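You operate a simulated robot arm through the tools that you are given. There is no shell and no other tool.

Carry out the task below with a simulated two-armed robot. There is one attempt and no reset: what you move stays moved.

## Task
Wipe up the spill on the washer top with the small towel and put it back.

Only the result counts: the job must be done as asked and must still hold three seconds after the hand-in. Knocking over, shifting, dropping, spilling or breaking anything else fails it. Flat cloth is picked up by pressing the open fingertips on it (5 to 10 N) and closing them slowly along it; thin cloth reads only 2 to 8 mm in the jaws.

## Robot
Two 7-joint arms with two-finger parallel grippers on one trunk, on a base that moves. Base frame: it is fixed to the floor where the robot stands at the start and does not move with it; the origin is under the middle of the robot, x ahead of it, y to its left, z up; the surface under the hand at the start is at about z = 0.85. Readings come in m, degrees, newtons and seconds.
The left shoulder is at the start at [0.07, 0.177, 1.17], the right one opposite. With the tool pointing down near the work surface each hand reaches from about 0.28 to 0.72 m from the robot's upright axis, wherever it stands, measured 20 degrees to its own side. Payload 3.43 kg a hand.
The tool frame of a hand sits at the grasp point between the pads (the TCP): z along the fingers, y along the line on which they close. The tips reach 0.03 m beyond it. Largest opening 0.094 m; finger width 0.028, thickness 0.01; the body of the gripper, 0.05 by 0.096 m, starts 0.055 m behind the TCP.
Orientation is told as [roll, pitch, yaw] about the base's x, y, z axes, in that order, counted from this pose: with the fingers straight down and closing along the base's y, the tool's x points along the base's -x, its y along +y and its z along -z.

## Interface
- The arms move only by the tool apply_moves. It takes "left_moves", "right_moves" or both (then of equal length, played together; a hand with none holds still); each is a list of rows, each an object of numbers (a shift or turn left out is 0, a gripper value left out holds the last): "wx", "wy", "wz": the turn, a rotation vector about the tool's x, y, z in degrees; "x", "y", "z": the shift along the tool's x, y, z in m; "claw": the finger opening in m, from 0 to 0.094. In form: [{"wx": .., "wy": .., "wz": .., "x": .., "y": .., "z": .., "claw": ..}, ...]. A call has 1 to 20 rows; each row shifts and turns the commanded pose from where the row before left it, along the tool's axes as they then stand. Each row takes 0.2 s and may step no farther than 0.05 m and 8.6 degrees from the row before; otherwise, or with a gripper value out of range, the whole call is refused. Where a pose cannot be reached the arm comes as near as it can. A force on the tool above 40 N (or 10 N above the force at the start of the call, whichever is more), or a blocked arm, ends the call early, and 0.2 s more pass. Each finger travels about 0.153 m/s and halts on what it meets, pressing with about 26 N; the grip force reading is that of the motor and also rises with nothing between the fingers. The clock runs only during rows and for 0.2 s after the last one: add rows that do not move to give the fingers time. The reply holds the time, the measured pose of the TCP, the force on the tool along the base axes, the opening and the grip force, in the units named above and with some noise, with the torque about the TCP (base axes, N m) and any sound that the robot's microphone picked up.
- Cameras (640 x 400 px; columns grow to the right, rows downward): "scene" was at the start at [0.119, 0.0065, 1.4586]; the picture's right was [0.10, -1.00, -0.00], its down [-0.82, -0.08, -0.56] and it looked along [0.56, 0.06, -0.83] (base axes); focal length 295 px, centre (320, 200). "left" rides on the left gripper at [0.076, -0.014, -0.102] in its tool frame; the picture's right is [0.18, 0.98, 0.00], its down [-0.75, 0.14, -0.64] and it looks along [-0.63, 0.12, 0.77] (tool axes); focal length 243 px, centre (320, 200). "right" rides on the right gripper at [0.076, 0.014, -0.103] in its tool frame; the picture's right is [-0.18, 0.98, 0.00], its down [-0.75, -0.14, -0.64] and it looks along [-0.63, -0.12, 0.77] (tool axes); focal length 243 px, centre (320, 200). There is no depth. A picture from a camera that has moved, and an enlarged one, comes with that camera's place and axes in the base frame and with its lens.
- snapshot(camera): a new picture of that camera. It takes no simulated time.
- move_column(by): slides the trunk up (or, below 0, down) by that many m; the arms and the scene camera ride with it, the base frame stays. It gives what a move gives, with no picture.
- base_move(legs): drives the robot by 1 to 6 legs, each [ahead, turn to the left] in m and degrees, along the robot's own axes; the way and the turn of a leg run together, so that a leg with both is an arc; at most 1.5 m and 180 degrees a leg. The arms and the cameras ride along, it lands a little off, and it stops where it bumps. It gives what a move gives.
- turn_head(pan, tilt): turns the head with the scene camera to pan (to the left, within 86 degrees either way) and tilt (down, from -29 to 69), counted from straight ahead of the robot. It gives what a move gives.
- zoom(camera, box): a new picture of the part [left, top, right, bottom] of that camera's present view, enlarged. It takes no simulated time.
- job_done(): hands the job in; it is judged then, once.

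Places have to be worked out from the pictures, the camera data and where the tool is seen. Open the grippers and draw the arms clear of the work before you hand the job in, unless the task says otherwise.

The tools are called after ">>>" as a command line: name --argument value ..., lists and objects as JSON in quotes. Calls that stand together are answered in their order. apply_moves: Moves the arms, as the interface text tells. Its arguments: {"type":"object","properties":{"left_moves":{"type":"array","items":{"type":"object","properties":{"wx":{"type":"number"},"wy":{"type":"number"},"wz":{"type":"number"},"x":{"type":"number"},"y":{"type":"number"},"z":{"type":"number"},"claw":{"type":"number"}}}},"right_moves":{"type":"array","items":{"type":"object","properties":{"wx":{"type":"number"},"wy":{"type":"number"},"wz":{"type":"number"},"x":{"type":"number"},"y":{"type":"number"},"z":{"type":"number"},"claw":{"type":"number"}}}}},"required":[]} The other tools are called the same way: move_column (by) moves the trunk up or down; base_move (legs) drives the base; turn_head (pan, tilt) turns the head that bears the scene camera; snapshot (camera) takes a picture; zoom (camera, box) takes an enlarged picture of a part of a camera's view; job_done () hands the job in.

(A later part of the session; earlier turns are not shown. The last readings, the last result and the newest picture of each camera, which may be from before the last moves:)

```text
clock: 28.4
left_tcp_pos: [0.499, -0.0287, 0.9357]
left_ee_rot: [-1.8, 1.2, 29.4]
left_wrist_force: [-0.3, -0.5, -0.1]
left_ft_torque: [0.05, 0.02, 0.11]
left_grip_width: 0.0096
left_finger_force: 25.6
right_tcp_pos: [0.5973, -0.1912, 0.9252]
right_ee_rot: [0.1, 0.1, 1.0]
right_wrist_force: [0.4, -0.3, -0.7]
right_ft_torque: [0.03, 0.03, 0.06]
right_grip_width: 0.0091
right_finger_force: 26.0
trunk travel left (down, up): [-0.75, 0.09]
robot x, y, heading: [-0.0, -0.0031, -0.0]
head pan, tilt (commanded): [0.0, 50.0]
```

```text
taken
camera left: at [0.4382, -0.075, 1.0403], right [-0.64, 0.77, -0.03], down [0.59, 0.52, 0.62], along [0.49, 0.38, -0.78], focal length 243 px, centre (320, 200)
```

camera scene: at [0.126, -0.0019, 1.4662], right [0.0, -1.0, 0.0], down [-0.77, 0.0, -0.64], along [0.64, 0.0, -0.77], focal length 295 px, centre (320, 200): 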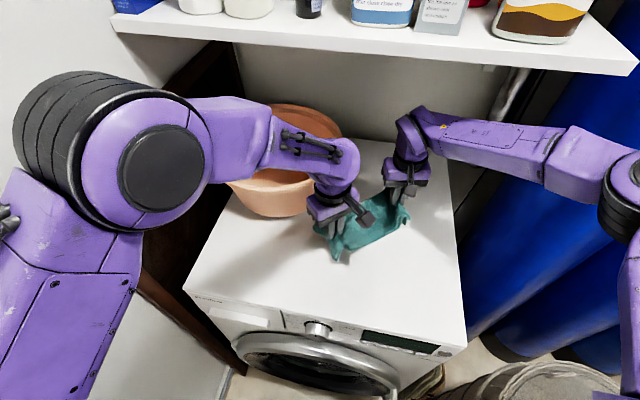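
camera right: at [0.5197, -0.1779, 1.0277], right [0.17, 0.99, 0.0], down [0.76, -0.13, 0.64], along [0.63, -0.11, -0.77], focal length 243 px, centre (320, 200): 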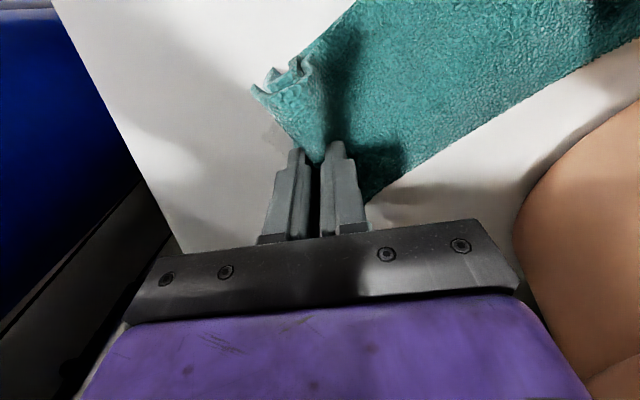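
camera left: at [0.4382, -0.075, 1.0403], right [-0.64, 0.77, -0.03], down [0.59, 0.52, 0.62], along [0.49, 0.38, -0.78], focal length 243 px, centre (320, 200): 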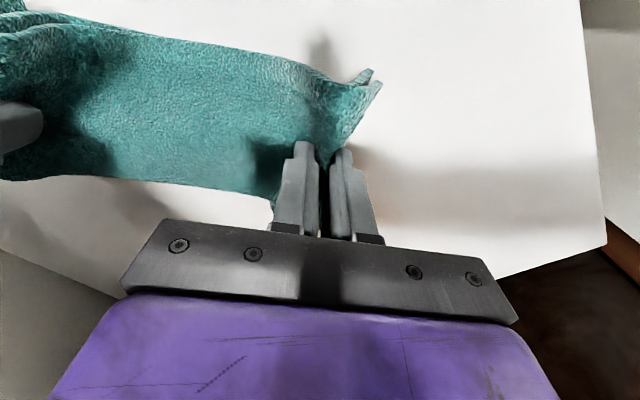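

The right grip is over the spill at (0.597, -0.191), but the left hand again sits about 1.5 cm off its command without any tool force, so something on that arm may be touching or at a limit. I check the left arm and pot closely.

>>> zoom --camera "scene" --box '[180, 80, 420, 280]'

>>> apply_moves --left_moves '[{}]'

```text
2.00 times, centred on (300, 180) of scene
camera zoom: at [0.126, -0.0019, 1.4662], right [0.0, -1.0, 0.0], down [-0.77, 0.0, -0.64], along [0.64, 0.0, -0.77], focal length 590 px, centre (360, 240)
```

zoom: 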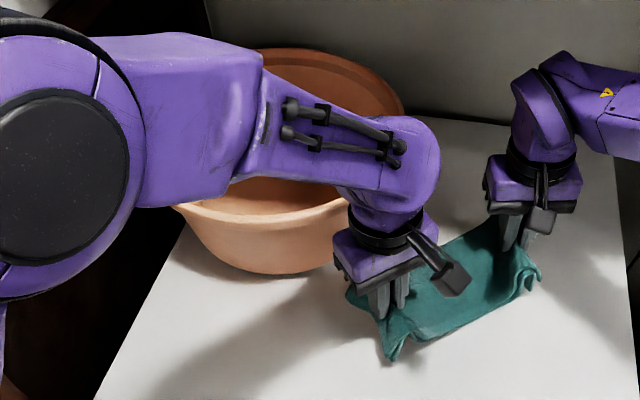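

```text
clock: 28.8
left_tcp_pos: [0.4971, -0.0278, 0.9346]
left_ee_rot: [-1.7, 1.2, 29.4]
left_wrist_force: [0.5, 0.1, -0.9]
left_ft_torque: [0.01, 0.03, 0.06]
left_grip_width: 0.0097
left_finger_force: 26.1
right_tcp_pos: [0.5954, -0.1897, 0.9249]
right_ee_rot: [0.0, 0.0, 1.1]
right_wrist_force: [-0.5, -0.8, 0.3]
right_ft_torque: [0.01, 0.03, 0.12]
right_grip_width: 0.009
right_finger_force: 26.7
trunk travel left (down, up): [-0.75, 0.09]
robot x, y, heading: [-0.0029, -0.0023, 0.1]
head pan, tilt (commanded): [0.0, 50.0]
```

The pot looks undisturbed; the left arm has simply run into its inward limit near y≈-0.03. Turning the base about 10° right (which also squares it with the washer front) gives both arms room over the spill without letting go, so I do that with the towel held clear of the top.

>>> base_move --legs '[[0, -10]]'

>>> snapshot --camera "scene"

>>> snapshot --camera "right"

```text
clock: 29.8
left_tcp_pos: [0.4835, -0.1126, 0.9328]
left_ee_rot: [-1.6, 1.2, 19.4]
left_wrist_force: [-0.1, -0.7, -0.3]
left_ft_torque: [-0.06, -0.03, 0.15]
left_grip_width: 0.0096
left_finger_force: 26.1
right_tcp_pos: [0.5541, -0.2897, 0.9254]
right_ee_rot: [0.0, -0.1, -8.9]
right_wrist_force: [-0.4, -0.8, -0.6]
right_ft_torque: [0.02, 0.02, 0.13]
right_grip_width: 0.009
right_finger_force: 26.2
trunk travel left (down, up): [-0.75, 0.09]
robot x, y, heading: [-0.0012, 0.0011, -10.0]
head pan, tilt (commanded): [0.0, 50.0]
```

```text
taken
camera scene: at [0.1234, -0.0229, 1.4662], right [-0.17, -0.98, 0.0], down [-0.75, 0.13, -0.64], along [0.63, -0.11, -0.77], focal length 295 px, centre (320, 200)
```

scene: 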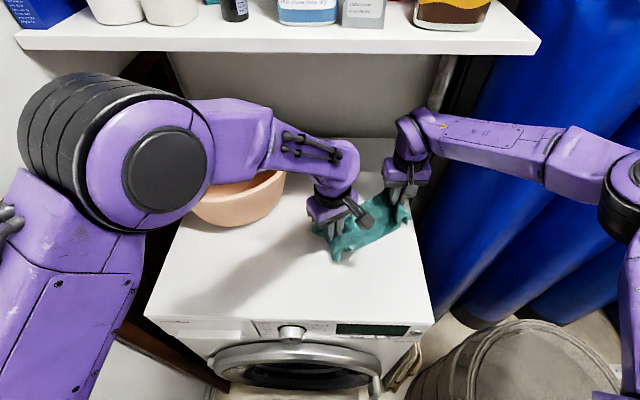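

```text
taken
camera right: at [0.4807, -0.2645, 1.0281], right [0.33, 0.94, 0.0], down [0.72, -0.26, 0.64], along [0.6, -0.21, -0.77], focal length 243 px, centre (320, 200)
```

right: 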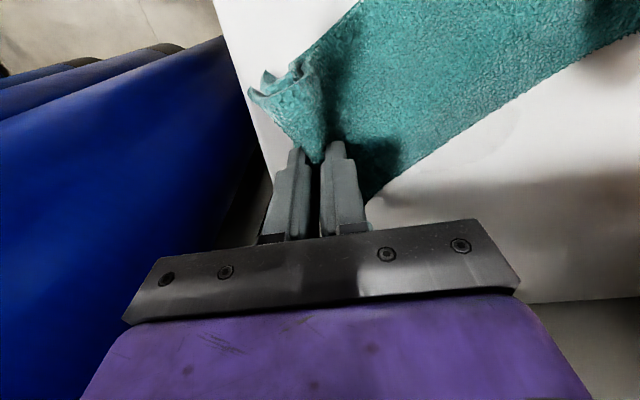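

The base is now at -10° and both grips still hold. I move both hands so the right grip is at the spill's left side (0.60, -0.15) and the left grip trails at about (0.50, 0.01).

>>> apply_moves --right_moves '[{"x": -0.0034, "y": 0.02078}, {"x": -0.0034, "y": 0.02078}, {"x": -0.0034, "y": 0.02078}, {"x": -0.0034, "y": 0.02078}, {"x": -0.0034, "y": 0.02078}, {"x": -0.0034, "y": 0.02078}, {"x": -0.0034, "y": 0.02078}]' --left_moves '[{"x": -0.00914, "y": 0.01647}, {"x": -0.00914, "y": 0.01647}, {"x": -0.00914, "y": 0.01647}, {"x": -0.00914, "y": 0.01647}, {"x": -0.00914, "y": 0.01647}, {"x": -0.00914, "y": 0.01647}, {"x": -0.00914, "y": 0.01647}]'

>>> snapshot --camera "scene"

>>> snapshot --camera "right"

```text
clock: 31.4
left_tcp_pos: [0.5057, 0.019, 0.9262]
left_ee_rot: [-1.7, 1.3, 19.4]
left_wrist_force: [0.1, -0.4, 0.0]
left_ft_torque: [-0.01, 0.02, 0.17]
left_grip_width: 0.0097
left_finger_force: 26.1
right_tcp_pos: [0.6005, -0.1479, 0.9262]
right_ee_rot: [0.0, -0.1, -8.9]
right_wrist_force: [-0.1, 0.5, -0.2]
right_ft_torque: [-0.04, 0.02, 0.11]
right_grip_width: 0.0091
right_finger_force: 25.7
trunk travel left (down, up): [-0.75, 0.09]
robot x, y, heading: [-0.001, 0.0001, -9.6]
head pan, tilt (commanded): [0.0, 50.0]
```

```text
taken
camera scene: at [0.1239, -0.0202, 1.4662], right [-0.17, -0.98, 0.0], down [-0.75, 0.13, -0.64], along [0.63, -0.11, -0.77], focal length 295 px, centre (320, 200)
```

scene: 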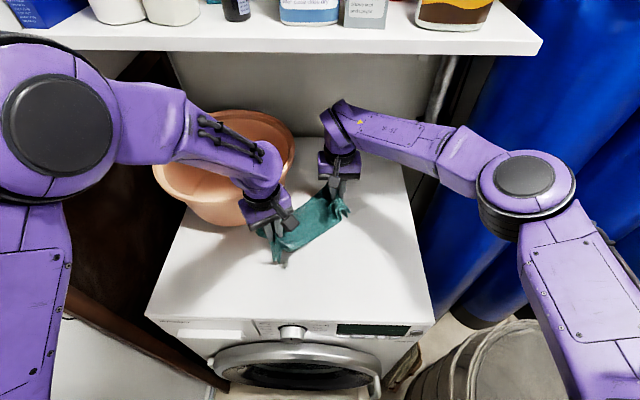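

```text
taken
camera right: at [0.5276, -0.1216, 1.0283], right [0.33, 0.94, 0.0], down [0.72, -0.26, 0.64], along [0.6, -0.22, -0.77], focal length 243 px, centre (320, 200)
```

right: 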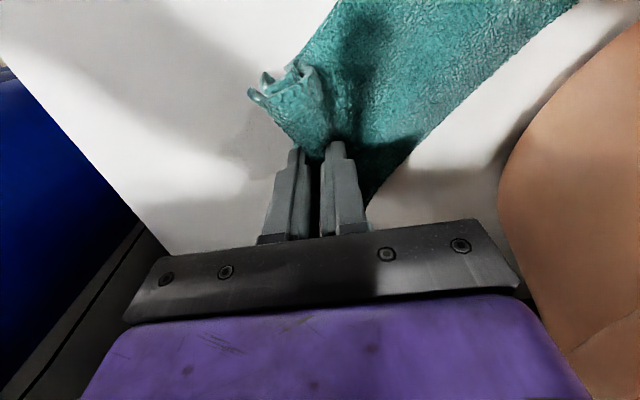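

Right grip is at (0.600, -0.148) and left at (0.506, 0.019). I lower both so the towel lies on the top, the right fingertips pressing it lightly.

>>> apply_moves --right_moves '[{"z": 0.01}, {"z": 0.01}, {"z": 0.01}, {"z": 0.006}]' --left_moves '[{"z": 0.01}, {"z": 0.01}, {"z": 0.008}, {"z": 0.004}]'

>>> apply_moves --right_moves '[{"z": 0.0015}, {"z": 0.0015}]'

```text
clock: 32.4
left_tcp_pos: [0.5049, 0.016, 0.8963]
left_ee_rot: [-1.6, 1.2, 19.3]
left_wrist_force: [0.9, 0.0, 0.4]
left_ft_torque: [0.0, -0.01, 0.19]
left_grip_width: 0.0096
left_finger_force: 26.3
right_tcp_pos: [0.5995, -0.1495, 0.891]
right_ee_rot: [0.0, -0.1, -8.8]
right_wrist_force: [0.8, -0.5, 5.9]
right_ft_torque: [-0.02, 0.02, 0.08]
right_grip_width: 0.0094
right_finger_force: 26.2
trunk travel left (down, up): [-0.75, 0.09]
robot x, y, heading: [0.0011, -0.0009, -9.8]
head pan, tilt (commanded): [0.0, 50.0]
```

```text
clock: 33.0
left_tcp_pos: [0.505, 0.0169, 0.895]
left_ee_rot: [-1.6, 1.2, 19.3]
left_wrist_force: [0.3, -0.1, 0.2]
left_ft_torque: [-0.01, -0.04, 0.16]
left_grip_width: 0.0093
left_finger_force: 25.7
right_tcp_pos: [0.6003, -0.1503, 0.888]
right_ee_rot: [0.1, -0.1, -8.9]
right_wrist_force: [2.1, -0.9, 11.7]
right_ft_torque: [0.0, -0.01, 0.05]
right_grip_width: 0.0091
right_finger_force: 26.3
trunk travel left (down, up): [-0.75, 0.09]
robot x, y, heading: [-0.0015, 0.0, -9.9]
head pan, tilt (commanded): [0.0, 50.0]
```

The right fingertips press the cloth at about 12 N. First wiping stroke: both hands together sweep right (-y) 9 cm through the spill, slowly.

>>> apply_moves --right_moves '[{"x": -0.00155, "y": -0.00988}, {"x": -0.00155, "y": -0.00988}, {"x": -0.00155, "y": -0.00988}, {"x": -0.00155, "y": -0.00988}, {"x": -0.00155, "y": -0.00988}, {"x": -0.00155, "y": -0.00988}, {"x": -0.00155, "y": -0.00988}, {"x": -0.00155, "y": -0.00988}, {"x": -0.00155, "y": -0.00988}]' --left_moves '[{"x": 0.0033, "y": -0.00944}, {"x": 0.0033, "y": -0.00944}, {"x": 0.0033, "y": -0.00944}, {"x": 0.0033, "y": -0.00944}, {"x": 0.0033, "y": -0.00944}, {"x": 0.0033, "y": -0.00944}, {"x": 0.0033, "y": -0.00944}, {"x": 0.0033, "y": -0.00944}, {"x": 0.0033, "y": -0.00944}]'

>>> snapshot --camera "scene"

>>> snapshot --camera "right"

```text
clock: 35.0
left_tcp_pos: [0.5095, -0.0716, 0.9046]
left_ee_rot: [-2.6, 1.7, 20.3]
left_wrist_force: [-0.1, 0.5, 0.1]
left_ft_torque: [0.05, 0.01, 0.16]
left_grip_width: 0.0096
left_finger_force: 26.2
right_tcp_pos: [0.5989, -0.2391, 0.8869]
right_ee_rot: [0.0, -0.1, -8.9]
right_wrist_force: [0.2, 3.9, 9.1]
right_ft_torque: [0.17, -0.02, 0.06]
right_grip_width: 0.0093
right_finger_force: 25.9
trunk travel left (down, up): [-0.75, 0.09]
robot x, y, heading: [0.001, 0.0001, -10.1]
head pan, tilt (commanded): [0.0, 50.0]
```

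```text
taken
camera scene: at [0.1217, -0.0217, 1.4664], right [-0.17, -0.98, 0.0], down [-0.75, 0.13, -0.64], along [0.63, -0.11, -0.77], focal length 295 px, centre (320, 200)
```

scene: 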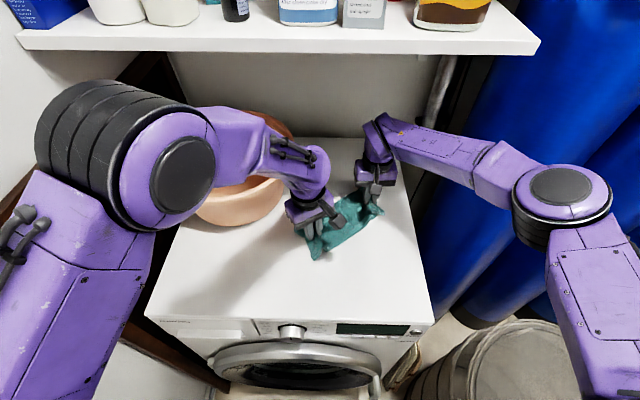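

```text
taken
camera right: at [0.5257, -0.2135, 0.9902], right [0.33, 0.94, 0.0], down [0.72, -0.26, 0.64], along [0.61, -0.21, -0.77], focal length 243 px, centre (320, 200)
```

right: 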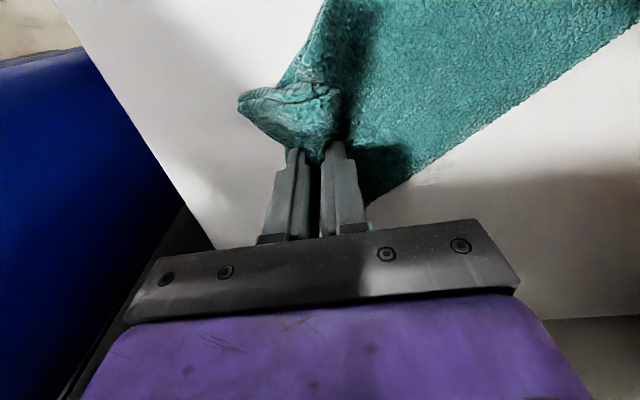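

The stroke ran through to (0.599, -0.239) at about 9 N. Now I shift 2 cm further back and stroke left again, keeping the left hand from drifting nearer the pot.

>>> apply_moves --right_moves '[{"x": -0.00932, "y": 0.01158}, {"x": -0.00932, "y": 0.01158}, {"x": 0.00155, "y": 0.00988}, {"x": 0.00155, "y": 0.00988}, {"x": 0.00155, "y": 0.00988}, {"x": 0.00155, "y": 0.00988}, {"x": 0.00155, "y": 0.00988}, {"x": 0.00155, "y": 0.00988}, {"x": 0.00155, "y": 0.00988}]' --left_moves '[{}, {}, {"x": -0.00298, "y": 0.00978, "z": 0.001}, {"x": -0.00298, "y": 0.00978, "z": 0.001}, {"x": -0.00298, "y": 0.00978, "z": 0.001}, {"x": -0.00298, "y": 0.00978, "z": 0.001}, {"x": -0.00298, "y": 0.00978, "z": 0.001}, {"x": -0.00298, "y": 0.00978, "z": 0.001}, {"x": -0.00298, "y": 0.00978, "z": 0.001}]'

>>> snapshot --camera "right"

>>> snapshot --camera "scene"

```text
clock: 37.0
left_tcp_pos: [0.5011, -0.0022, 0.8897]
left_ee_rot: [-1.6, 1.1, 19.2]
left_wrist_force: [0.8, -0.7, 2.9]
left_ft_torque: [-0.06, 0.0, 0.13]
left_grip_width: 0.0097
left_finger_force: 25.8
right_tcp_pos: [0.6103, -0.1599, 0.8871]
right_ee_rot: [-0.1, -0.1, -8.8]
right_wrist_force: [0.2, -3.4, 8.7]
right_ft_torque: [-0.04, 0.08, 0.08]
right_grip_width: 0.009
right_finger_force: 26.4
right hand out of reach, approached as far as the arm can: row 2
trunk travel left (down, up): [-0.75, 0.09]
robot x, y, heading: [0.0008, 0.0004, -9.9]
head pan, tilt (commanded): [0.0, 50.0]
```

```text
taken
camera right: at [0.5368, -0.1336, 0.9901], right [0.33, 0.94, 0.0], down [0.72, -0.26, 0.64], along [0.61, -0.21, -0.77], focal length 243 px, centre (320, 200)
```

right: 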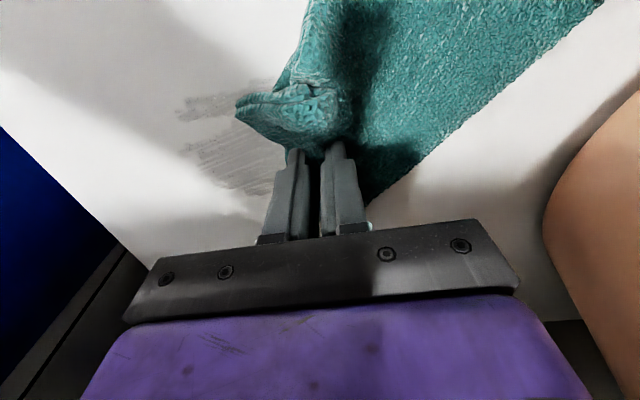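

```text
taken
camera scene: at [0.1213, -0.0221, 1.4665], right [-0.17, -0.98, 0.0], down [-0.75, 0.13, -0.64], along [0.63, -0.11, -0.77], focal length 295 px, centre (320, 200)
```

scene: 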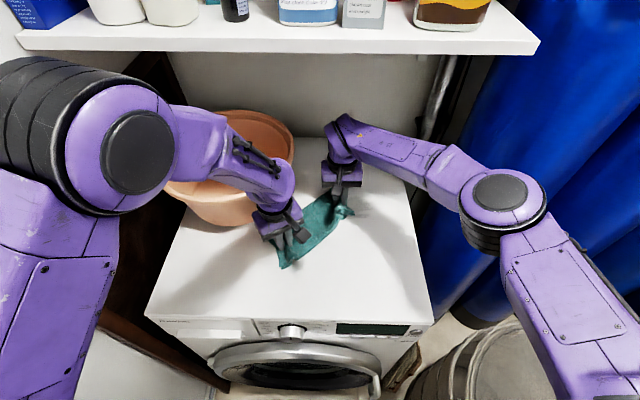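

The spill now shows wipe streaks: a lane is cleared and two streaky patches remain. I zoom in to see exactly where they lie.

>>> zoom --camera "right" --box '[140, 60, 340, 210]'

>>> zoom --camera "scene" --box '[300, 150, 440, 250]'

```text
2.67 times, centred on (240, 135) of right
camera zoom: at [0.5368, -0.1336, 0.9901], right [0.33, 0.94, 0.0], down [0.72, -0.26, 0.64], along [0.61, -0.21, -0.77], focal length 647 px, centre (533, 373)
```

zoom: 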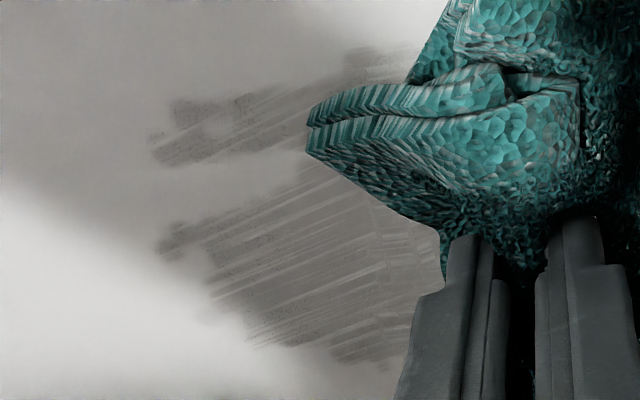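

```text
4.00 times, centred on (370, 200) of scene
camera zoom: at [0.1213, -0.0221, 1.4665], right [-0.17, -0.98, 0.0], down [-0.75, 0.13, -0.64], along [0.63, -0.11, -0.77], focal length 1181 px, centre (120, 200)
```

zoom: 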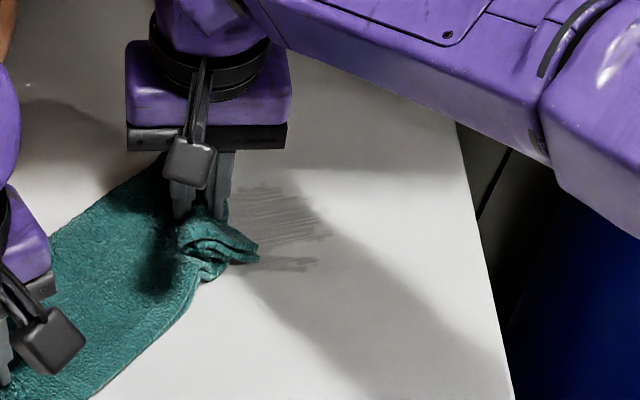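

The remaining streaks span roughly x 0.555–0.63, y -0.14 to -0.24, so the method works but needs more passes. I do two more strokes, right then back left while stepping 2 cm towards me.

>>> apply_moves --right_moves '[{"x": -0.00095, "y": -0.00937}, {"x": -0.00095, "y": -0.00937}, {"x": -0.00095, "y": -0.00937}, {"x": -0.00095, "y": -0.00937}, {"x": -0.00095, "y": -0.00937}, {"x": -0.00095, "y": -0.00937}, {"x": -0.00095, "y": -0.00937}, {"x": -0.00095, "y": -0.00937}, {"x": 0.00384, "y": 0.01013}, {"x": 0.00384, "y": 0.01013}, {"x": 0.00384, "y": 0.01013}, {"x": 0.00384, "y": 0.01013}, {"x": 0.00384, "y": 0.01013}, {"x": 0.00384, "y": 0.01013}, {"x": 0.00384, "y": 0.01013}, {"x": 0.00384, "y": 0.01013}]' --left_moves '[{"x": 0.00262, "y": -0.0083}, {"x": 0.00262, "y": -0.0083}, {"x": 0.00262, "y": -0.0083}, {"x": 0.00262, "y": -0.0083}, {"x": 0.00262, "y": -0.0083}, {"x": 0.00262, "y": -0.0083}, {"x": 0.00262, "y": -0.0083}, {"x": 0.00262, "y": -0.0083}, {"x": -0.00137, "y": 0.00969}, {"x": -0.00137, "y": 0.00969}, {"x": -0.00137, "y": 0.00969}, {"x": -0.00137, "y": 0.00969}, {"x": -0.00137, "y": 0.00969}, {"x": -0.00137, "y": 0.00969}, {"x": -0.00137, "y": 0.00969}, {"x": -0.00137, "y": 0.00969}]'

>>> zoom --camera "right" --box '[80, 40, 340, 210]'

>>> snapshot --camera "scene"

```text
clock: 40.4
left_tcp_pos: [0.4881, 0.0055, 0.8896]
left_ee_rot: [-1.6, 1.1, 19.2]
left_wrist_force: [0.5, -1.7, 4.6]
left_ft_torque: [-0.05, 0.0, 0.15]
left_grip_width: 0.0095
left_finger_force: 25.9
right_tcp_pos: [0.588, -0.1493, 0.8871]
right_ee_rot: [0.0, -0.1, -8.9]
right_wrist_force: [0.0, -3.2, 9.2]
right_ft_torque: [-0.06, 0.0, 0.05]
right_grip_width: 0.0091
right_finger_force: 26.0
trunk travel left (down, up): [-0.75, 0.09]
robot x, y, heading: [-0.0028, -0.0005, -10.0]
head pan, tilt (commanded): [0.0, 50.0]
```

```text
2.35 times, centred on (210, 125) of right
camera zoom: at [0.5147, -0.1247, 0.9901], right [0.33, 0.94, 0.0], down [0.72, -0.26, 0.64], along [0.61, -0.21, -0.77], focal length 571 px, centre (579, 376)
```

zoom: 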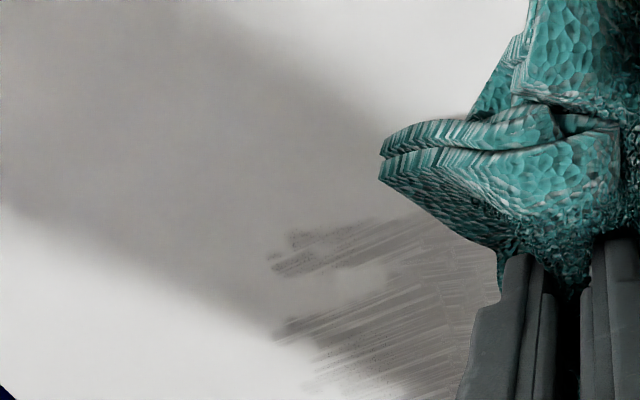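

```text
taken
camera scene: at [0.1214, -0.0222, 1.4665], right [-0.17, -0.98, 0.0], down [-0.75, 0.13, -0.64], along [0.63, -0.11, -0.77], focal length 295 px, centre (320, 200)
```

scene: 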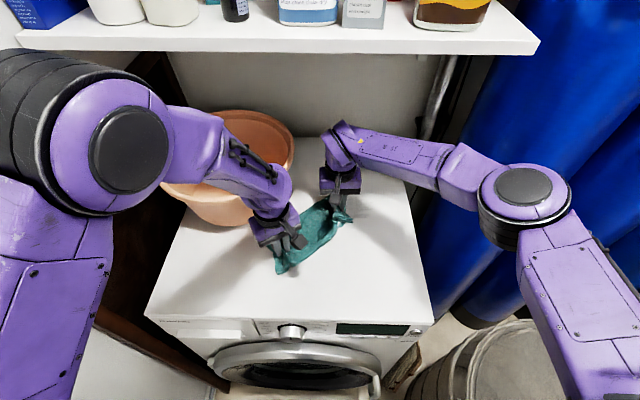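

The streaks are thinning. Next two strokes step further towards me (x≈0.574 then 0.56).

>>> apply_moves --right_moves '[{"x": 0.0001, "y": -0.01074}, {"x": 0.0001, "y": -0.01074}, {"x": 0.0001, "y": -0.01074}, {"x": 0.0001, "y": -0.01074}, {"x": 0.0001, "y": -0.01074}, {"x": 0.0001, "y": -0.01074}, {"x": 0.0001, "y": -0.01074}, {"x": 0.0001, "y": -0.01074}, {"x": 0.00335, "y": 0.0102}, {"x": 0.00335, "y": 0.0102}, {"x": 0.00335, "y": 0.0102}, {"x": 0.00335, "y": 0.0102}, {"x": 0.00335, "y": 0.0102}, {"x": 0.00335, "y": 0.0102}, {"x": 0.00335, "y": 0.0102}, {"x": 0.00335, "y": 0.0102}]' --left_moves '[{"x": 0.00264, "y": -0.00834}, {"x": 0.00264, "y": -0.00834}, {"x": 0.00264, "y": -0.00834}, {"x": 0.00264, "y": -0.00834}, {"x": 0.00264, "y": -0.00834}, {"x": 0.00264, "y": -0.00834}, {"x": 0.00264, "y": -0.00834}, {"x": 0.00264, "y": -0.00834}, {"x": -0.00191, "y": 0.00929}, {"x": -0.00191, "y": 0.00929}, {"x": -0.00191, "y": 0.00929}, {"x": -0.00191, "y": 0.00929}, {"x": -0.00191, "y": 0.00929}, {"x": -0.00191, "y": 0.00929}, {"x": -0.00191, "y": 0.00929}, {"x": -0.00191, "y": 0.00929}]'

>>> snapshot --camera "right"

>>> zoom --camera "scene" --box '[290, 150, 430, 250]'

```text
clock: 43.8
left_tcp_pos: [0.4806, 0.0111, 0.8895]
left_ee_rot: [-1.5, 1.2, 19.3]
left_wrist_force: [-0.3, -0.3, 2.8]
left_ft_torque: [-0.03, -0.01, 0.12]
left_grip_width: 0.0097
left_finger_force: 25.8
right_tcp_pos: [0.5599, -0.1481, 0.8885]
right_ee_rot: [0.0, 0.0, -9.0]
right_wrist_force: [1.0, -2.5, 6.2]
right_ft_torque: [-0.05, 0.02, 0.06]
right_grip_width: 0.0094
right_finger_force: 26.3
trunk travel left (down, up): [-0.75, 0.09]
robot x, y, heading: [0.0022, -0.0024, -9.6]
head pan, tilt (commanded): [0.0, 50.0]
```

```text
taken
camera right: at [0.4866, -0.124, 0.9905], right [0.33, 0.94, 0.0], down [0.72, -0.26, 0.64], along [0.61, -0.21, -0.77], focal length 243 px, centre (320, 200)
```

right: 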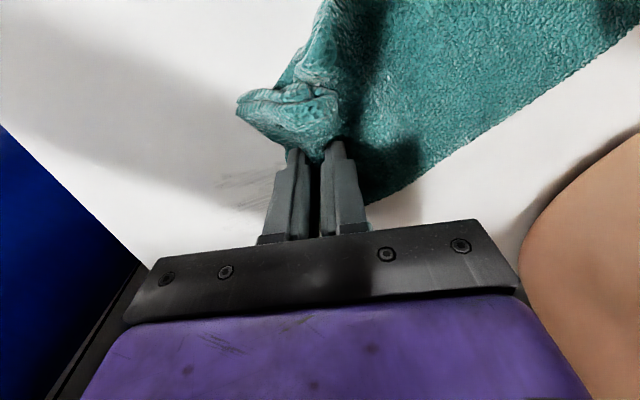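

```text
4.00 times, centred on (360, 200) of scene
camera zoom: at [0.122, -0.0221, 1.4664], right [-0.17, -0.98, 0.0], down [-0.75, 0.13, -0.64], along [0.63, -0.11, -0.77], focal length 1181 px, centre (160, 200)
```

zoom: 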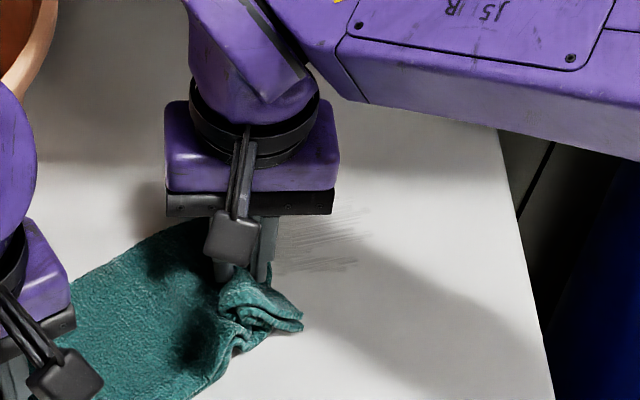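

The near side is clean now; what remains are faint streaks around x 0.57–0.61, y -0.2 to -0.24. I cross them with strokes along x, stepping right between strokes.

>>> apply_moves --right_moves '[{"x": -0.00172, "y": -0.01086, "z": 0.0004}, {"x": -0.00172, "y": -0.01086, "z": 0.0004}, {"x": -0.01027, "y": 0.00163}, {"x": -0.01027, "y": 0.00163}, {"x": -0.01027, "y": 0.00163}, {"x": -0.01027, "y": 0.00163}, {"x": -0.01027, "y": 0.00163}, {"x": 0.01079, "y": -0.00475}, {"x": 0.01079, "y": -0.00475}, {"x": 0.01079, "y": -0.00475}, {"x": 0.01079, "y": -0.00475}, {"x": 0.01079, "y": -0.00475}, {"x": -0.01133, "y": -0.00124}, {"x": -0.01133, "y": -0.00124}, {"x": -0.01133, "y": -0.00124}, {"x": -0.01133, "y": -0.00124}, {"x": -0.01133, "y": -0.00124}]' --left_moves '[{"x": 0.00264, "y": -0.00755}, {"x": 0.00264, "y": -0.00755}, {"x": -0.00439, "y": -0.0026}, {"x": -0.00439, "y": -0.0026}, {"x": -0.00439, "y": -0.0026}, {"x": -0.00439, "y": -0.0026}, {"x": -0.00439, "y": -0.0026}, {"x": 0.0076, "y": -0.00052}, {"x": 0.0076, "y": -0.00052}, {"x": 0.0076, "y": -0.00052}, {"x": 0.0076, "y": -0.00052}, {"x": 0.0076, "y": -0.00052}, {"x": -0.00562, "y": -0.00514}, {"x": -0.00562, "y": -0.00514}, {"x": -0.00562, "y": -0.00514}, {"x": -0.00562, "y": -0.00514}, {"x": -0.00562, "y": -0.00514}]'

>>> snapshot --camera "right"

>>> zoom --camera "scene" --box '[290, 150, 430, 250]'

```text
clock: 47.4
left_tcp_pos: [0.5047, -0.039, 0.891]
left_ee_rot: [-1.6, 1.1, 19.5]
left_wrist_force: [-0.2, -0.3, 1.6]
left_ft_torque: [-0.06, -0.03, 0.14]
left_grip_width: 0.0097
left_finger_force: 25.7
right_tcp_pos: [0.6082, -0.2015, 0.887]
right_ee_rot: [0.0, 0.0, -8.9]
right_wrist_force: [-3.6, 1.5, 11.4]
right_ft_torque: [0.09, 0.13, 0.07]
right_grip_width: 0.0095
right_finger_force: 26.5
trunk travel left (down, up): [-0.75, 0.09]
robot x, y, heading: [-0.0033, -0.0005, -9.8]
head pan, tilt (commanded): [0.0, 50.0]
```

```text
taken
camera right: at [0.5358, -0.176, 0.9896], right [0.33, 0.94, 0.0], down [0.72, -0.26, 0.64], along [0.61, -0.21, -0.77], focal length 243 px, centre (320, 200)
```

right: 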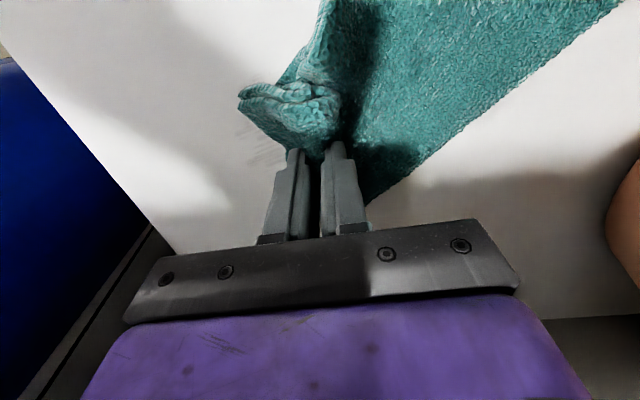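

```text
4.00 times, centred on (360, 200) of scene
camera zoom: at [0.1207, -0.0216, 1.4665], right [-0.17, -0.98, 0.0], down [-0.75, 0.13, -0.64], along [0.63, -0.11, -0.76], focal length 1181 px, centre (160, 200)
```

zoom: 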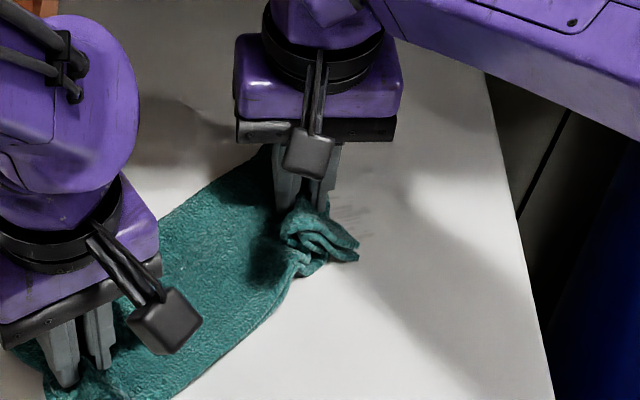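

Only a few faint streaks are left just right of the fingertips. I continue with three more crossing strokes further right.

>>> apply_moves --right_moves '[{"x": 0.01005, "y": -0.00433}, {"x": 0.01005, "y": -0.00433}, {"x": 0.01005, "y": -0.00433}, {"x": 0.01005, "y": -0.00433}, {"x": 0.01005, "y": -0.00433}, {"x": -0.01094, "y": -0.0013}, {"x": -0.01094, "y": -0.0013}, {"x": -0.01094, "y": -0.0013}, {"x": -0.01094, "y": -0.0013}, {"x": -0.01094, "y": -0.0013}, {"x": 0.01006, "y": -0.00423}, {"x": 0.01006, "y": -0.00423}, {"x": 0.01006, "y": -0.00423}, {"x": 0.01006, "y": -0.00423}, {"x": 0.01006, "y": -0.00423}]' --left_moves '[{"x": 0.00734, "y": 0.00023}, {"x": 0.00734, "y": 0.00023}, {"x": 0.00734, "y": 0.00023}, {"x": 0.00734, "y": 0.00023}, {"x": 0.00734, "y": 0.00023}, {"x": -0.00504, "y": -0.00558}, {"x": -0.00504, "y": -0.00558}, {"x": -0.00504, "y": -0.00558}, {"x": -0.00504, "y": -0.00558}, {"x": -0.00504, "y": -0.00558}, {"x": 0.00649, "y": 0.00142}, {"x": 0.00649, "y": 0.00142}, {"x": 0.00649, "y": 0.00142}, {"x": 0.00649, "y": 0.00142}, {"x": 0.00649, "y": 0.00142}]'

>>> snapshot --camera "right"

>>> zoom --camera "scene" --box '[290, 150, 430, 250]'

```text
clock: 50.6
left_tcp_pos: [0.4733, -0.0612, 0.8868]
left_ee_rot: [-1.8, 2.9, 21.5]
left_wrist_force: [3.6, 0.2, 13.3]
left_ft_torque: [-0.01, -0.17, 0.02]
left_grip_width: 0.0095
left_finger_force: 26.2
right_tcp_pos: [0.5551, -0.2426, 0.887]
right_ee_rot: [-0.1, -0.1, -8.9]
right_wrist_force: [0.9, 1.8, 9.1]
right_ft_torque: [0.1, 0.03, 0.09]
right_grip_width: 0.0093
right_finger_force: 26.1
trunk travel left (down, up): [-0.75, 0.09]
robot x, y, heading: [0.0004, 0.0004, -10.1]
head pan, tilt (commanded): [0.0, 50.0]
```

```text
taken
camera right: at [0.4817, -0.217, 0.9899], right [0.33, 0.94, 0.0], down [0.72, -0.26, 0.64], along [0.61, -0.21, -0.77], focal length 243 px, centre (320, 200)
```

right: 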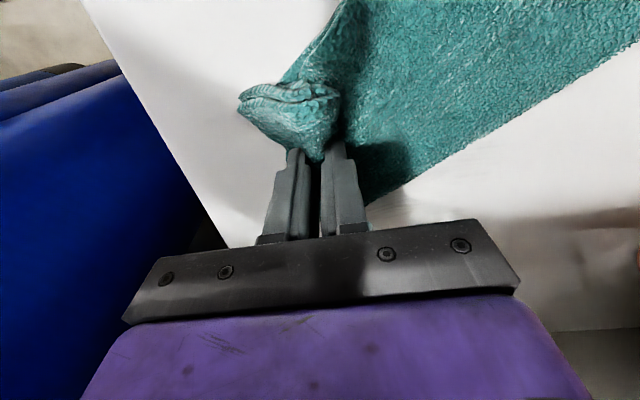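

```text
4.00 times, centred on (360, 200) of scene
camera zoom: at [0.1207, -0.0215, 1.4664], right [-0.17, -0.98, 0.0], down [-0.75, 0.13, -0.64], along [0.63, -0.11, -0.76], focal length 1181 px, centre (160, 200)
```

zoom: 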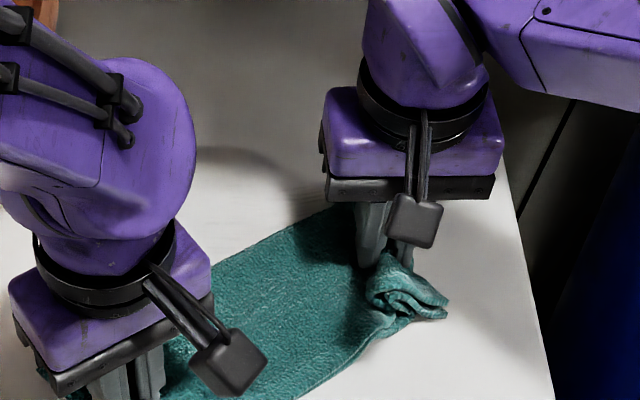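

The streaks under the strokes look gone from here. I lift both hands 4 cm and draw the towel aside to see the whole spill area.

>>> apply_moves --right_moves '[{"z": -0.01}, {"z": -0.015}, {"z": -0.015}, {"x": 0.01285, "y": 0.01721}, {"x": 0.01285, "y": 0.01721}, {"x": 0.01285, "y": 0.01721}, {"x": 0.01285, "y": 0.01721}, {"x": 0.01285, "y": 0.01721}, {"x": 0.01285, "y": 0.01721}, {"x": 0.01285, "y": 0.01721}, {"x": 0.01285, "y": 0.01721}, {"x": 0.01285, "y": 0.01721}]' --left_moves '[{"z": -0.01}, {"z": -0.015}, {"z": -0.015}, {"x": 0.00234, "y": 0.02134}, {"x": 0.00234, "y": 0.02134}, {"x": 0.00234, "y": 0.02134}, {"x": 0.00234, "y": 0.02134}, {"x": 0.00234, "y": 0.02134}, {"x": 0.00234, "y": 0.02134}, {"x": 0.00234, "y": 0.02134}, {"x": 0.00234, "y": 0.02134}, {"x": 0.00234, "y": 0.02134}]'

>>> snapshot --camera "scene"

>>> zoom --camera "scene" --box '[300, 130, 440, 230]'

>>> snapshot --camera "right"

```text
clock: 53.2
left_tcp_pos: [0.3887, 0.1032, 0.9269]
left_ee_rot: [-1.7, 1.2, 19.3]
left_wrist_force: [-0.6, -0.2, -0.2]
left_ft_torque: [-0.02, -0.01, 0.15]
left_grip_width: 0.0095
left_finger_force: 26.3
right_tcp_pos: [0.4669, -0.0706, 0.9261]
right_ee_rot: [-0.1, 0.0, -8.9]
right_wrist_force: [0.0, 0.2, -1.5]
right_ft_torque: [0.0, 0.02, 0.04]
right_grip_width: 0.0094
right_finger_force: 26.5
trunk travel left (down, up): [-0.75, 0.09]
robot x, y, heading: [0.0007, -0.0016, -9.8]
head pan, tilt (commanded): [0.0, 50.0]
```

```text
taken
camera scene: at [0.1228, -0.0205, 1.4663], right [-0.17, -0.98, 0.0], down [-0.75, 0.13, -0.64], along [0.63, -0.11, -0.77], focal length 295 px, centre (320, 200)
```

scene: 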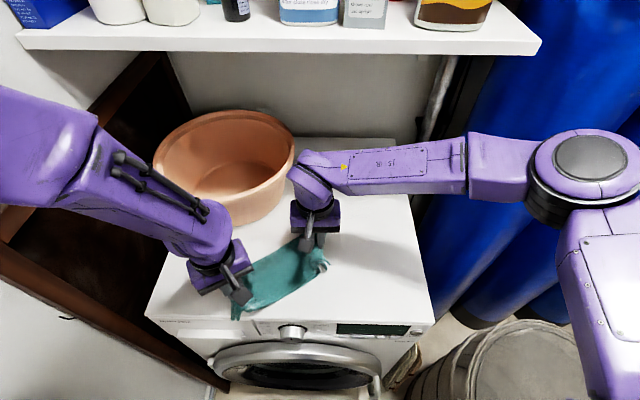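

```text
4.00 times, centred on (370, 180) of scene
camera zoom: at [0.1228, -0.0205, 1.4663], right [-0.17, -0.98, 0.0], down [-0.75, 0.13, -0.64], along [0.63, -0.11, -0.77], focal length 1181 px, centre (120, 280)
```

zoom: 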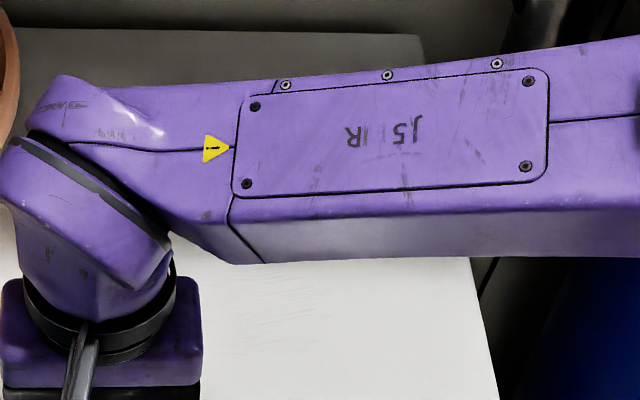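

```text
taken
camera right: at [0.3937, -0.0458, 1.0291], right [0.33, 0.94, 0.0], down [0.72, -0.26, 0.64], along [0.61, -0.22, -0.77], focal length 243 px, centre (320, 200)
```

right: 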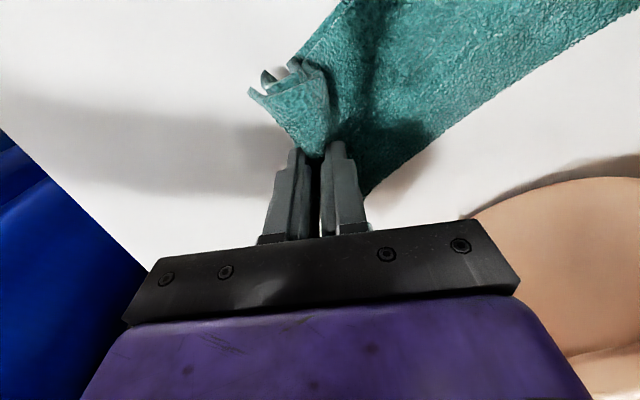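

Very faint streaks may remain near the forearm's shadow. I zoom in further on that spot.

>>> zoom --camera "scene" --box '[335, 192, 399, 232]'

>>> zoom --camera "right" --box '[120, 120, 320, 245]'

```text
10.00 times, centred on (367, 212) of scene
camera zoom: at [0.1228, -0.0205, 1.4663], right [-0.17, -0.98, 0.0], down [-0.75, 0.13, -0.64], along [0.63, -0.11, -0.77], focal length 2952 px, centre (-150, 80)
```

zoom: 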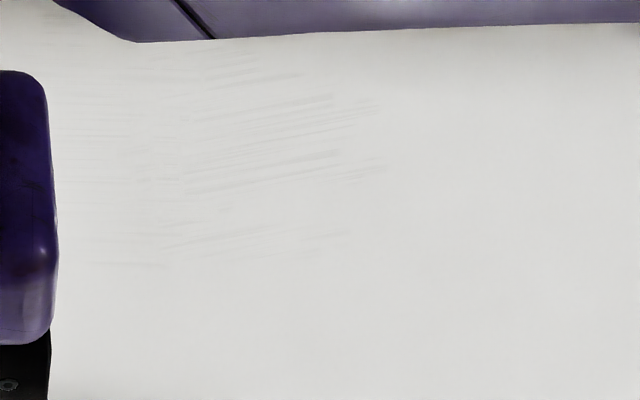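

```text
3.20 times, centred on (220, 182) of right
camera zoom: at [0.3937, -0.0458, 1.0291], right [0.33, 0.94, 0.0], down [0.72, -0.26, 0.64], along [0.61, -0.22, -0.77], focal length 776 px, centre (640, 256)
```

zoom: 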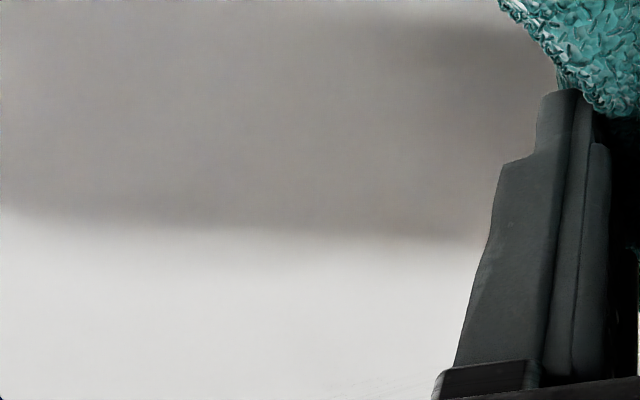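

Faint streaks remain over about x 0.557–0.64, y -0.15 to -0.25, including a far part I couldn't reach with the tool straight down. I bring the towel back to the spill and tilt the right hand 12° (tips forward) to extend its reach.

>>> apply_moves --right_moves '[{"x": -0.01796, "y": -0.00721}, {"x": -0.01796, "y": -0.00721}, {"x": -0.01796, "y": -0.00721}, {"x": -0.01796, "y": -0.00721}, {"x": -0.01796, "y": -0.00721}, {"x": -0.01796, "y": -0.00721}, {"x": -0.01796, "y": -0.00721}, {"x": -0.01796, "y": -0.00721}, {"wy": -6}, {"wy": -6}]' --left_moves '[{"x": -0.01013, "y": -0.01494}, {"x": -0.01013, "y": -0.01494}, {"x": -0.01013, "y": -0.01494}, {"x": -0.01013, "y": -0.01494}, {"x": -0.01013, "y": -0.01494}, {"x": -0.01013, "y": -0.01494}, {"x": -0.01013, "y": -0.01494}, {"x": -0.01013, "y": -0.01494}, {}, {}]'

>>> snapshot --camera "scene"

```text
clock: 55.4
left_tcp_pos: [0.5051, 0.017, 0.9281]
left_ee_rot: [-1.6, 1.2, 19.5]
left_wrist_force: [1.2, -1.1, -0.8]
left_ft_torque: [-0.05, -0.03, 0.12]
left_grip_width: 0.0093
left_finger_force: 26.1
right_tcp_pos: [0.6009, -0.1538, 0.9247]
right_ee_rot: [-0.1, -12.0, -8.9]
right_wrist_force: [-0.9, 0.7, -0.8]
right_ft_torque: [0.02, 0.01, 0.05]
right_grip_width: 0.0093
right_finger_force: 25.5
trunk travel left (down, up): [-0.75, 0.09]
robot x, y, heading: [-0.0005, -0.002, -10.2]
head pan, tilt (commanded): [0.0, 50.0]
```

```text
taken
camera scene: at [0.1229, -0.0227, 1.4663], right [-0.17, -0.98, 0.0], down [-0.75, 0.13, -0.64], along [0.63, -0.11, -0.77], focal length 295 px, centre (320, 200)
```

scene: 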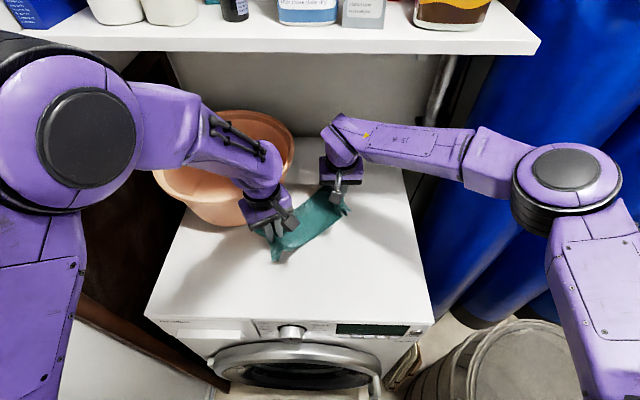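

The right hand is tilted and in place. I lower both back onto the surface and check the pressing force.

>>> apply_moves --right_moves '[{"x": 0.0023, "z": 0.0108}, {"x": 0.0023, "z": 0.0108}, {"x": 0.0021, "z": 0.01}]' --left_moves '[{"z": 0.0117}, {"z": 0.0117}, {"z": 0.0117}]'

>>> apply_moves --right_moves '[{"x": 0.0003, "z": 0.0015}, {}]' --left_moves '[{"z": 0.002}, {}]'

```text
clock: 56.2
left_tcp_pos: [0.5044, 0.014, 0.8926]
left_ee_rot: [-1.5, 1.2, 19.3]
left_wrist_force: [0.0, 0.1, -0.2]
left_ft_torque: [0.01, 0.03, 0.11]
left_grip_width: 0.0094
left_finger_force: 26.1
right_tcp_pos: [0.6004, -0.1518, 0.8949]
right_ee_rot: [0.1, -12.0, -8.9]
right_wrist_force: [-0.5, 0.2, 2.8]
right_ft_torque: [-0.01, 0.08, 0.01]
right_grip_width: 0.0092
right_finger_force: 26.3
trunk travel left (down, up): [-0.75, 0.09]
robot x, y, heading: [-0.0033, -0.0024, -9.9]
head pan, tilt (commanded): [0.0, 50.0]
```

```text
clock: 56.8
left_tcp_pos: [0.504, 0.0145, 0.891]
left_ee_rot: [-1.6, 1.2, 19.3]
left_wrist_force: [0.4, -0.3, 0.0]
left_ft_torque: [-0.03, 0.02, 0.13]
left_grip_width: 0.0094
left_finger_force: 26.0
right_tcp_pos: [0.6007, -0.1508, 0.8923]
right_ee_rot: [0.0, -12.0, -8.8]
right_wrist_force: [-0.4, 0.0, 4.3]
right_ft_torque: [0.01, 0.05, 0.03]
right_grip_width: 0.0092
right_finger_force: 26.0
trunk travel left (down, up): [-0.75, 0.09]
robot x, y, heading: [0.0013, -0.0022, -10.0]
head pan, tilt (commanded): [0.0, 50.0]
```

Press is about 4 N; I add 2 mm and run a zigzag along the far edge of the spill (x≈0.64, then 0.625).

>>> apply_moves --right_moves '[{"x": -0.00907, "y": 0.00152, "z": 0.004}, {"x": -0.00947, "y": 0.00152, "z": 0.00201}, {"x": -0.00947, "y": 0.00152, "z": 0.00201}, {"x": -0.00947, "y": 0.00152, "z": 0.00201}, {"x": -0.00157, "y": -0.01028, "z": 0.00033}, {"x": -0.00157, "y": -0.01028, "z": 0.00033}, {"x": -0.00157, "y": -0.01028, "z": 0.00033}, {"x": -0.00157, "y": -0.01028, "z": 0.00033}, {"x": -0.00157, "y": -0.01028, "z": 0.00033}, {"x": -0.00157, "y": -0.01028, "z": 0.00033}, {"x": -0.00157, "y": -0.01028, "z": 0.00033}, {"x": 0.00365, "y": 0.01025, "z": -0.00078}, {"x": 0.00365, "y": 0.01025, "z": -0.00078}, {"x": 0.00365, "y": 0.01025, "z": -0.00078}, {"x": 0.00365, "y": 0.01025, "z": -0.00078}, {"x": 0.00365, "y": 0.01025, "z": -0.00078}, {"x": 0.00365, "y": 0.01025, "z": -0.00078}, {"x": 0.00365, "y": 0.01025, "z": -0.00078}]' --left_moves '[{"x": -0.00376, "y": -0.00514}, {"x": -0.00376, "y": -0.00514}, {"x": -0.00376, "y": -0.00514}, {"x": -0.00376, "y": -0.00514}, {"x": 0.00274, "y": -0.00995}, {"x": 0.00274, "y": -0.00995}, {"x": 0.00274, "y": -0.00995}, {"x": 0.00274, "y": -0.00995}, {"x": 0.00274, "y": -0.00995}, {"x": 0.00274, "y": -0.00995}, {"x": 0.00274, "y": -0.00995}, {"x": -0.00142, "y": 0.01041}, {"x": -0.00142, "y": 0.01041}, {"x": -0.00142, "y": 0.01041}, {"x": -0.00142, "y": 0.01041}, {"x": -0.00142, "y": 0.01041}, {"x": -0.00142, "y": 0.01041}, {"x": -0.00142, "y": 0.01041}]'

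>>> snapshot --camera "scene"

>>> zoom --camera "scene" --box '[310, 140, 406, 200]'

```text
clock: 60.6
left_tcp_pos: [0.5163, 0.0016, 0.8922]
left_ee_rot: [-1.6, 1.3, 19.3]
left_wrist_force: [0.2, -0.2, 0.4]
left_ft_torque: [-0.03, 0.03, 0.11]
left_grip_width: 0.0097
left_finger_force: 25.8
right_tcp_pos: [0.6259, -0.1494, 0.8917]
right_ee_rot: [0.0, -12.1, -8.9]
right_wrist_force: [0.9, -0.8, 1.6]
right_ft_torque: [-0.02, 0.03, 0.04]
right_grip_width: 0.0088
right_finger_force: 26.3
trunk travel left (down, up): [-0.75, 0.09]
robot x, y, heading: [0.0031, 0.0021, -9.9]
head pan, tilt (commanded): [0.0, 50.0]
```

```text
taken
camera scene: at [0.1229, -0.0215, 1.4663], right [-0.17, -0.98, 0.0], down [-0.75, 0.13, -0.64], along [0.63, -0.11, -0.77], focal length 295 px, centre (320, 200)
```

scene: 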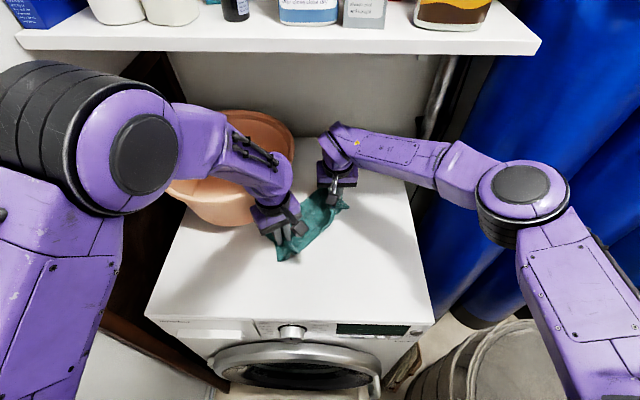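

```text
6.67 times, centred on (358, 170) of scene
camera zoom: at [0.1229, -0.0215, 1.4663], right [-0.17, -0.98, 0.0], down [-0.75, 0.13, -0.64], along [0.63, -0.11, -0.77], focal length 1968 px, centre (67, 400)
```

zoom: 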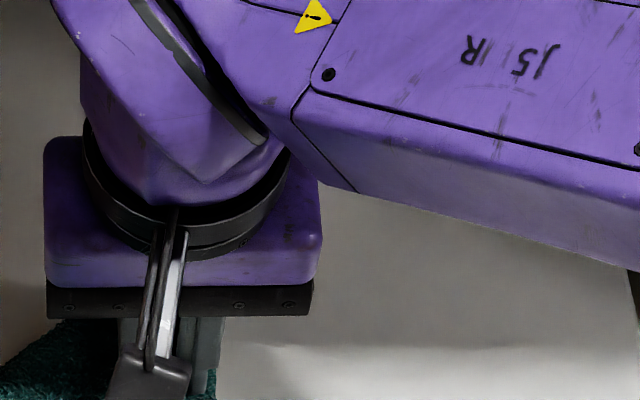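

The press has dropped to under 2 N, so I lower the right tips another 2 mm and check before continuing.

>>> apply_moves --right_moves '[{"x": 0.0003, "z": 0.0015}, {"x": 0.0003, "z": 0.001}, {}]' --left_moves '[{"z": 0.001}, {"z": 0.0005}, {}]'

```text
clock: 61.4
left_tcp_pos: [0.5152, 0.0013, 0.8902]
left_ee_rot: [-1.6, 1.2, 19.5]
left_wrist_force: [-0.2, -0.1, 1.8]
left_ft_torque: [0.0, -0.01, 0.17]
left_grip_width: 0.0096
left_finger_force: 26.1
right_tcp_pos: [0.6261, -0.1507, 0.8888]
right_ee_rot: [0.1, -12.1, -9.0]
right_wrist_force: [0.4, 0.8, 5.8]
right_ft_torque: [0.06, 0.0, 0.01]
right_grip_width: 0.0095
right_finger_force: 25.2
trunk travel left (down, up): [-0.75, 0.09]
robot x, y, heading: [-0.0018, 0.001, -10.1]
head pan, tilt (commanded): [0.0, 50.0]
```

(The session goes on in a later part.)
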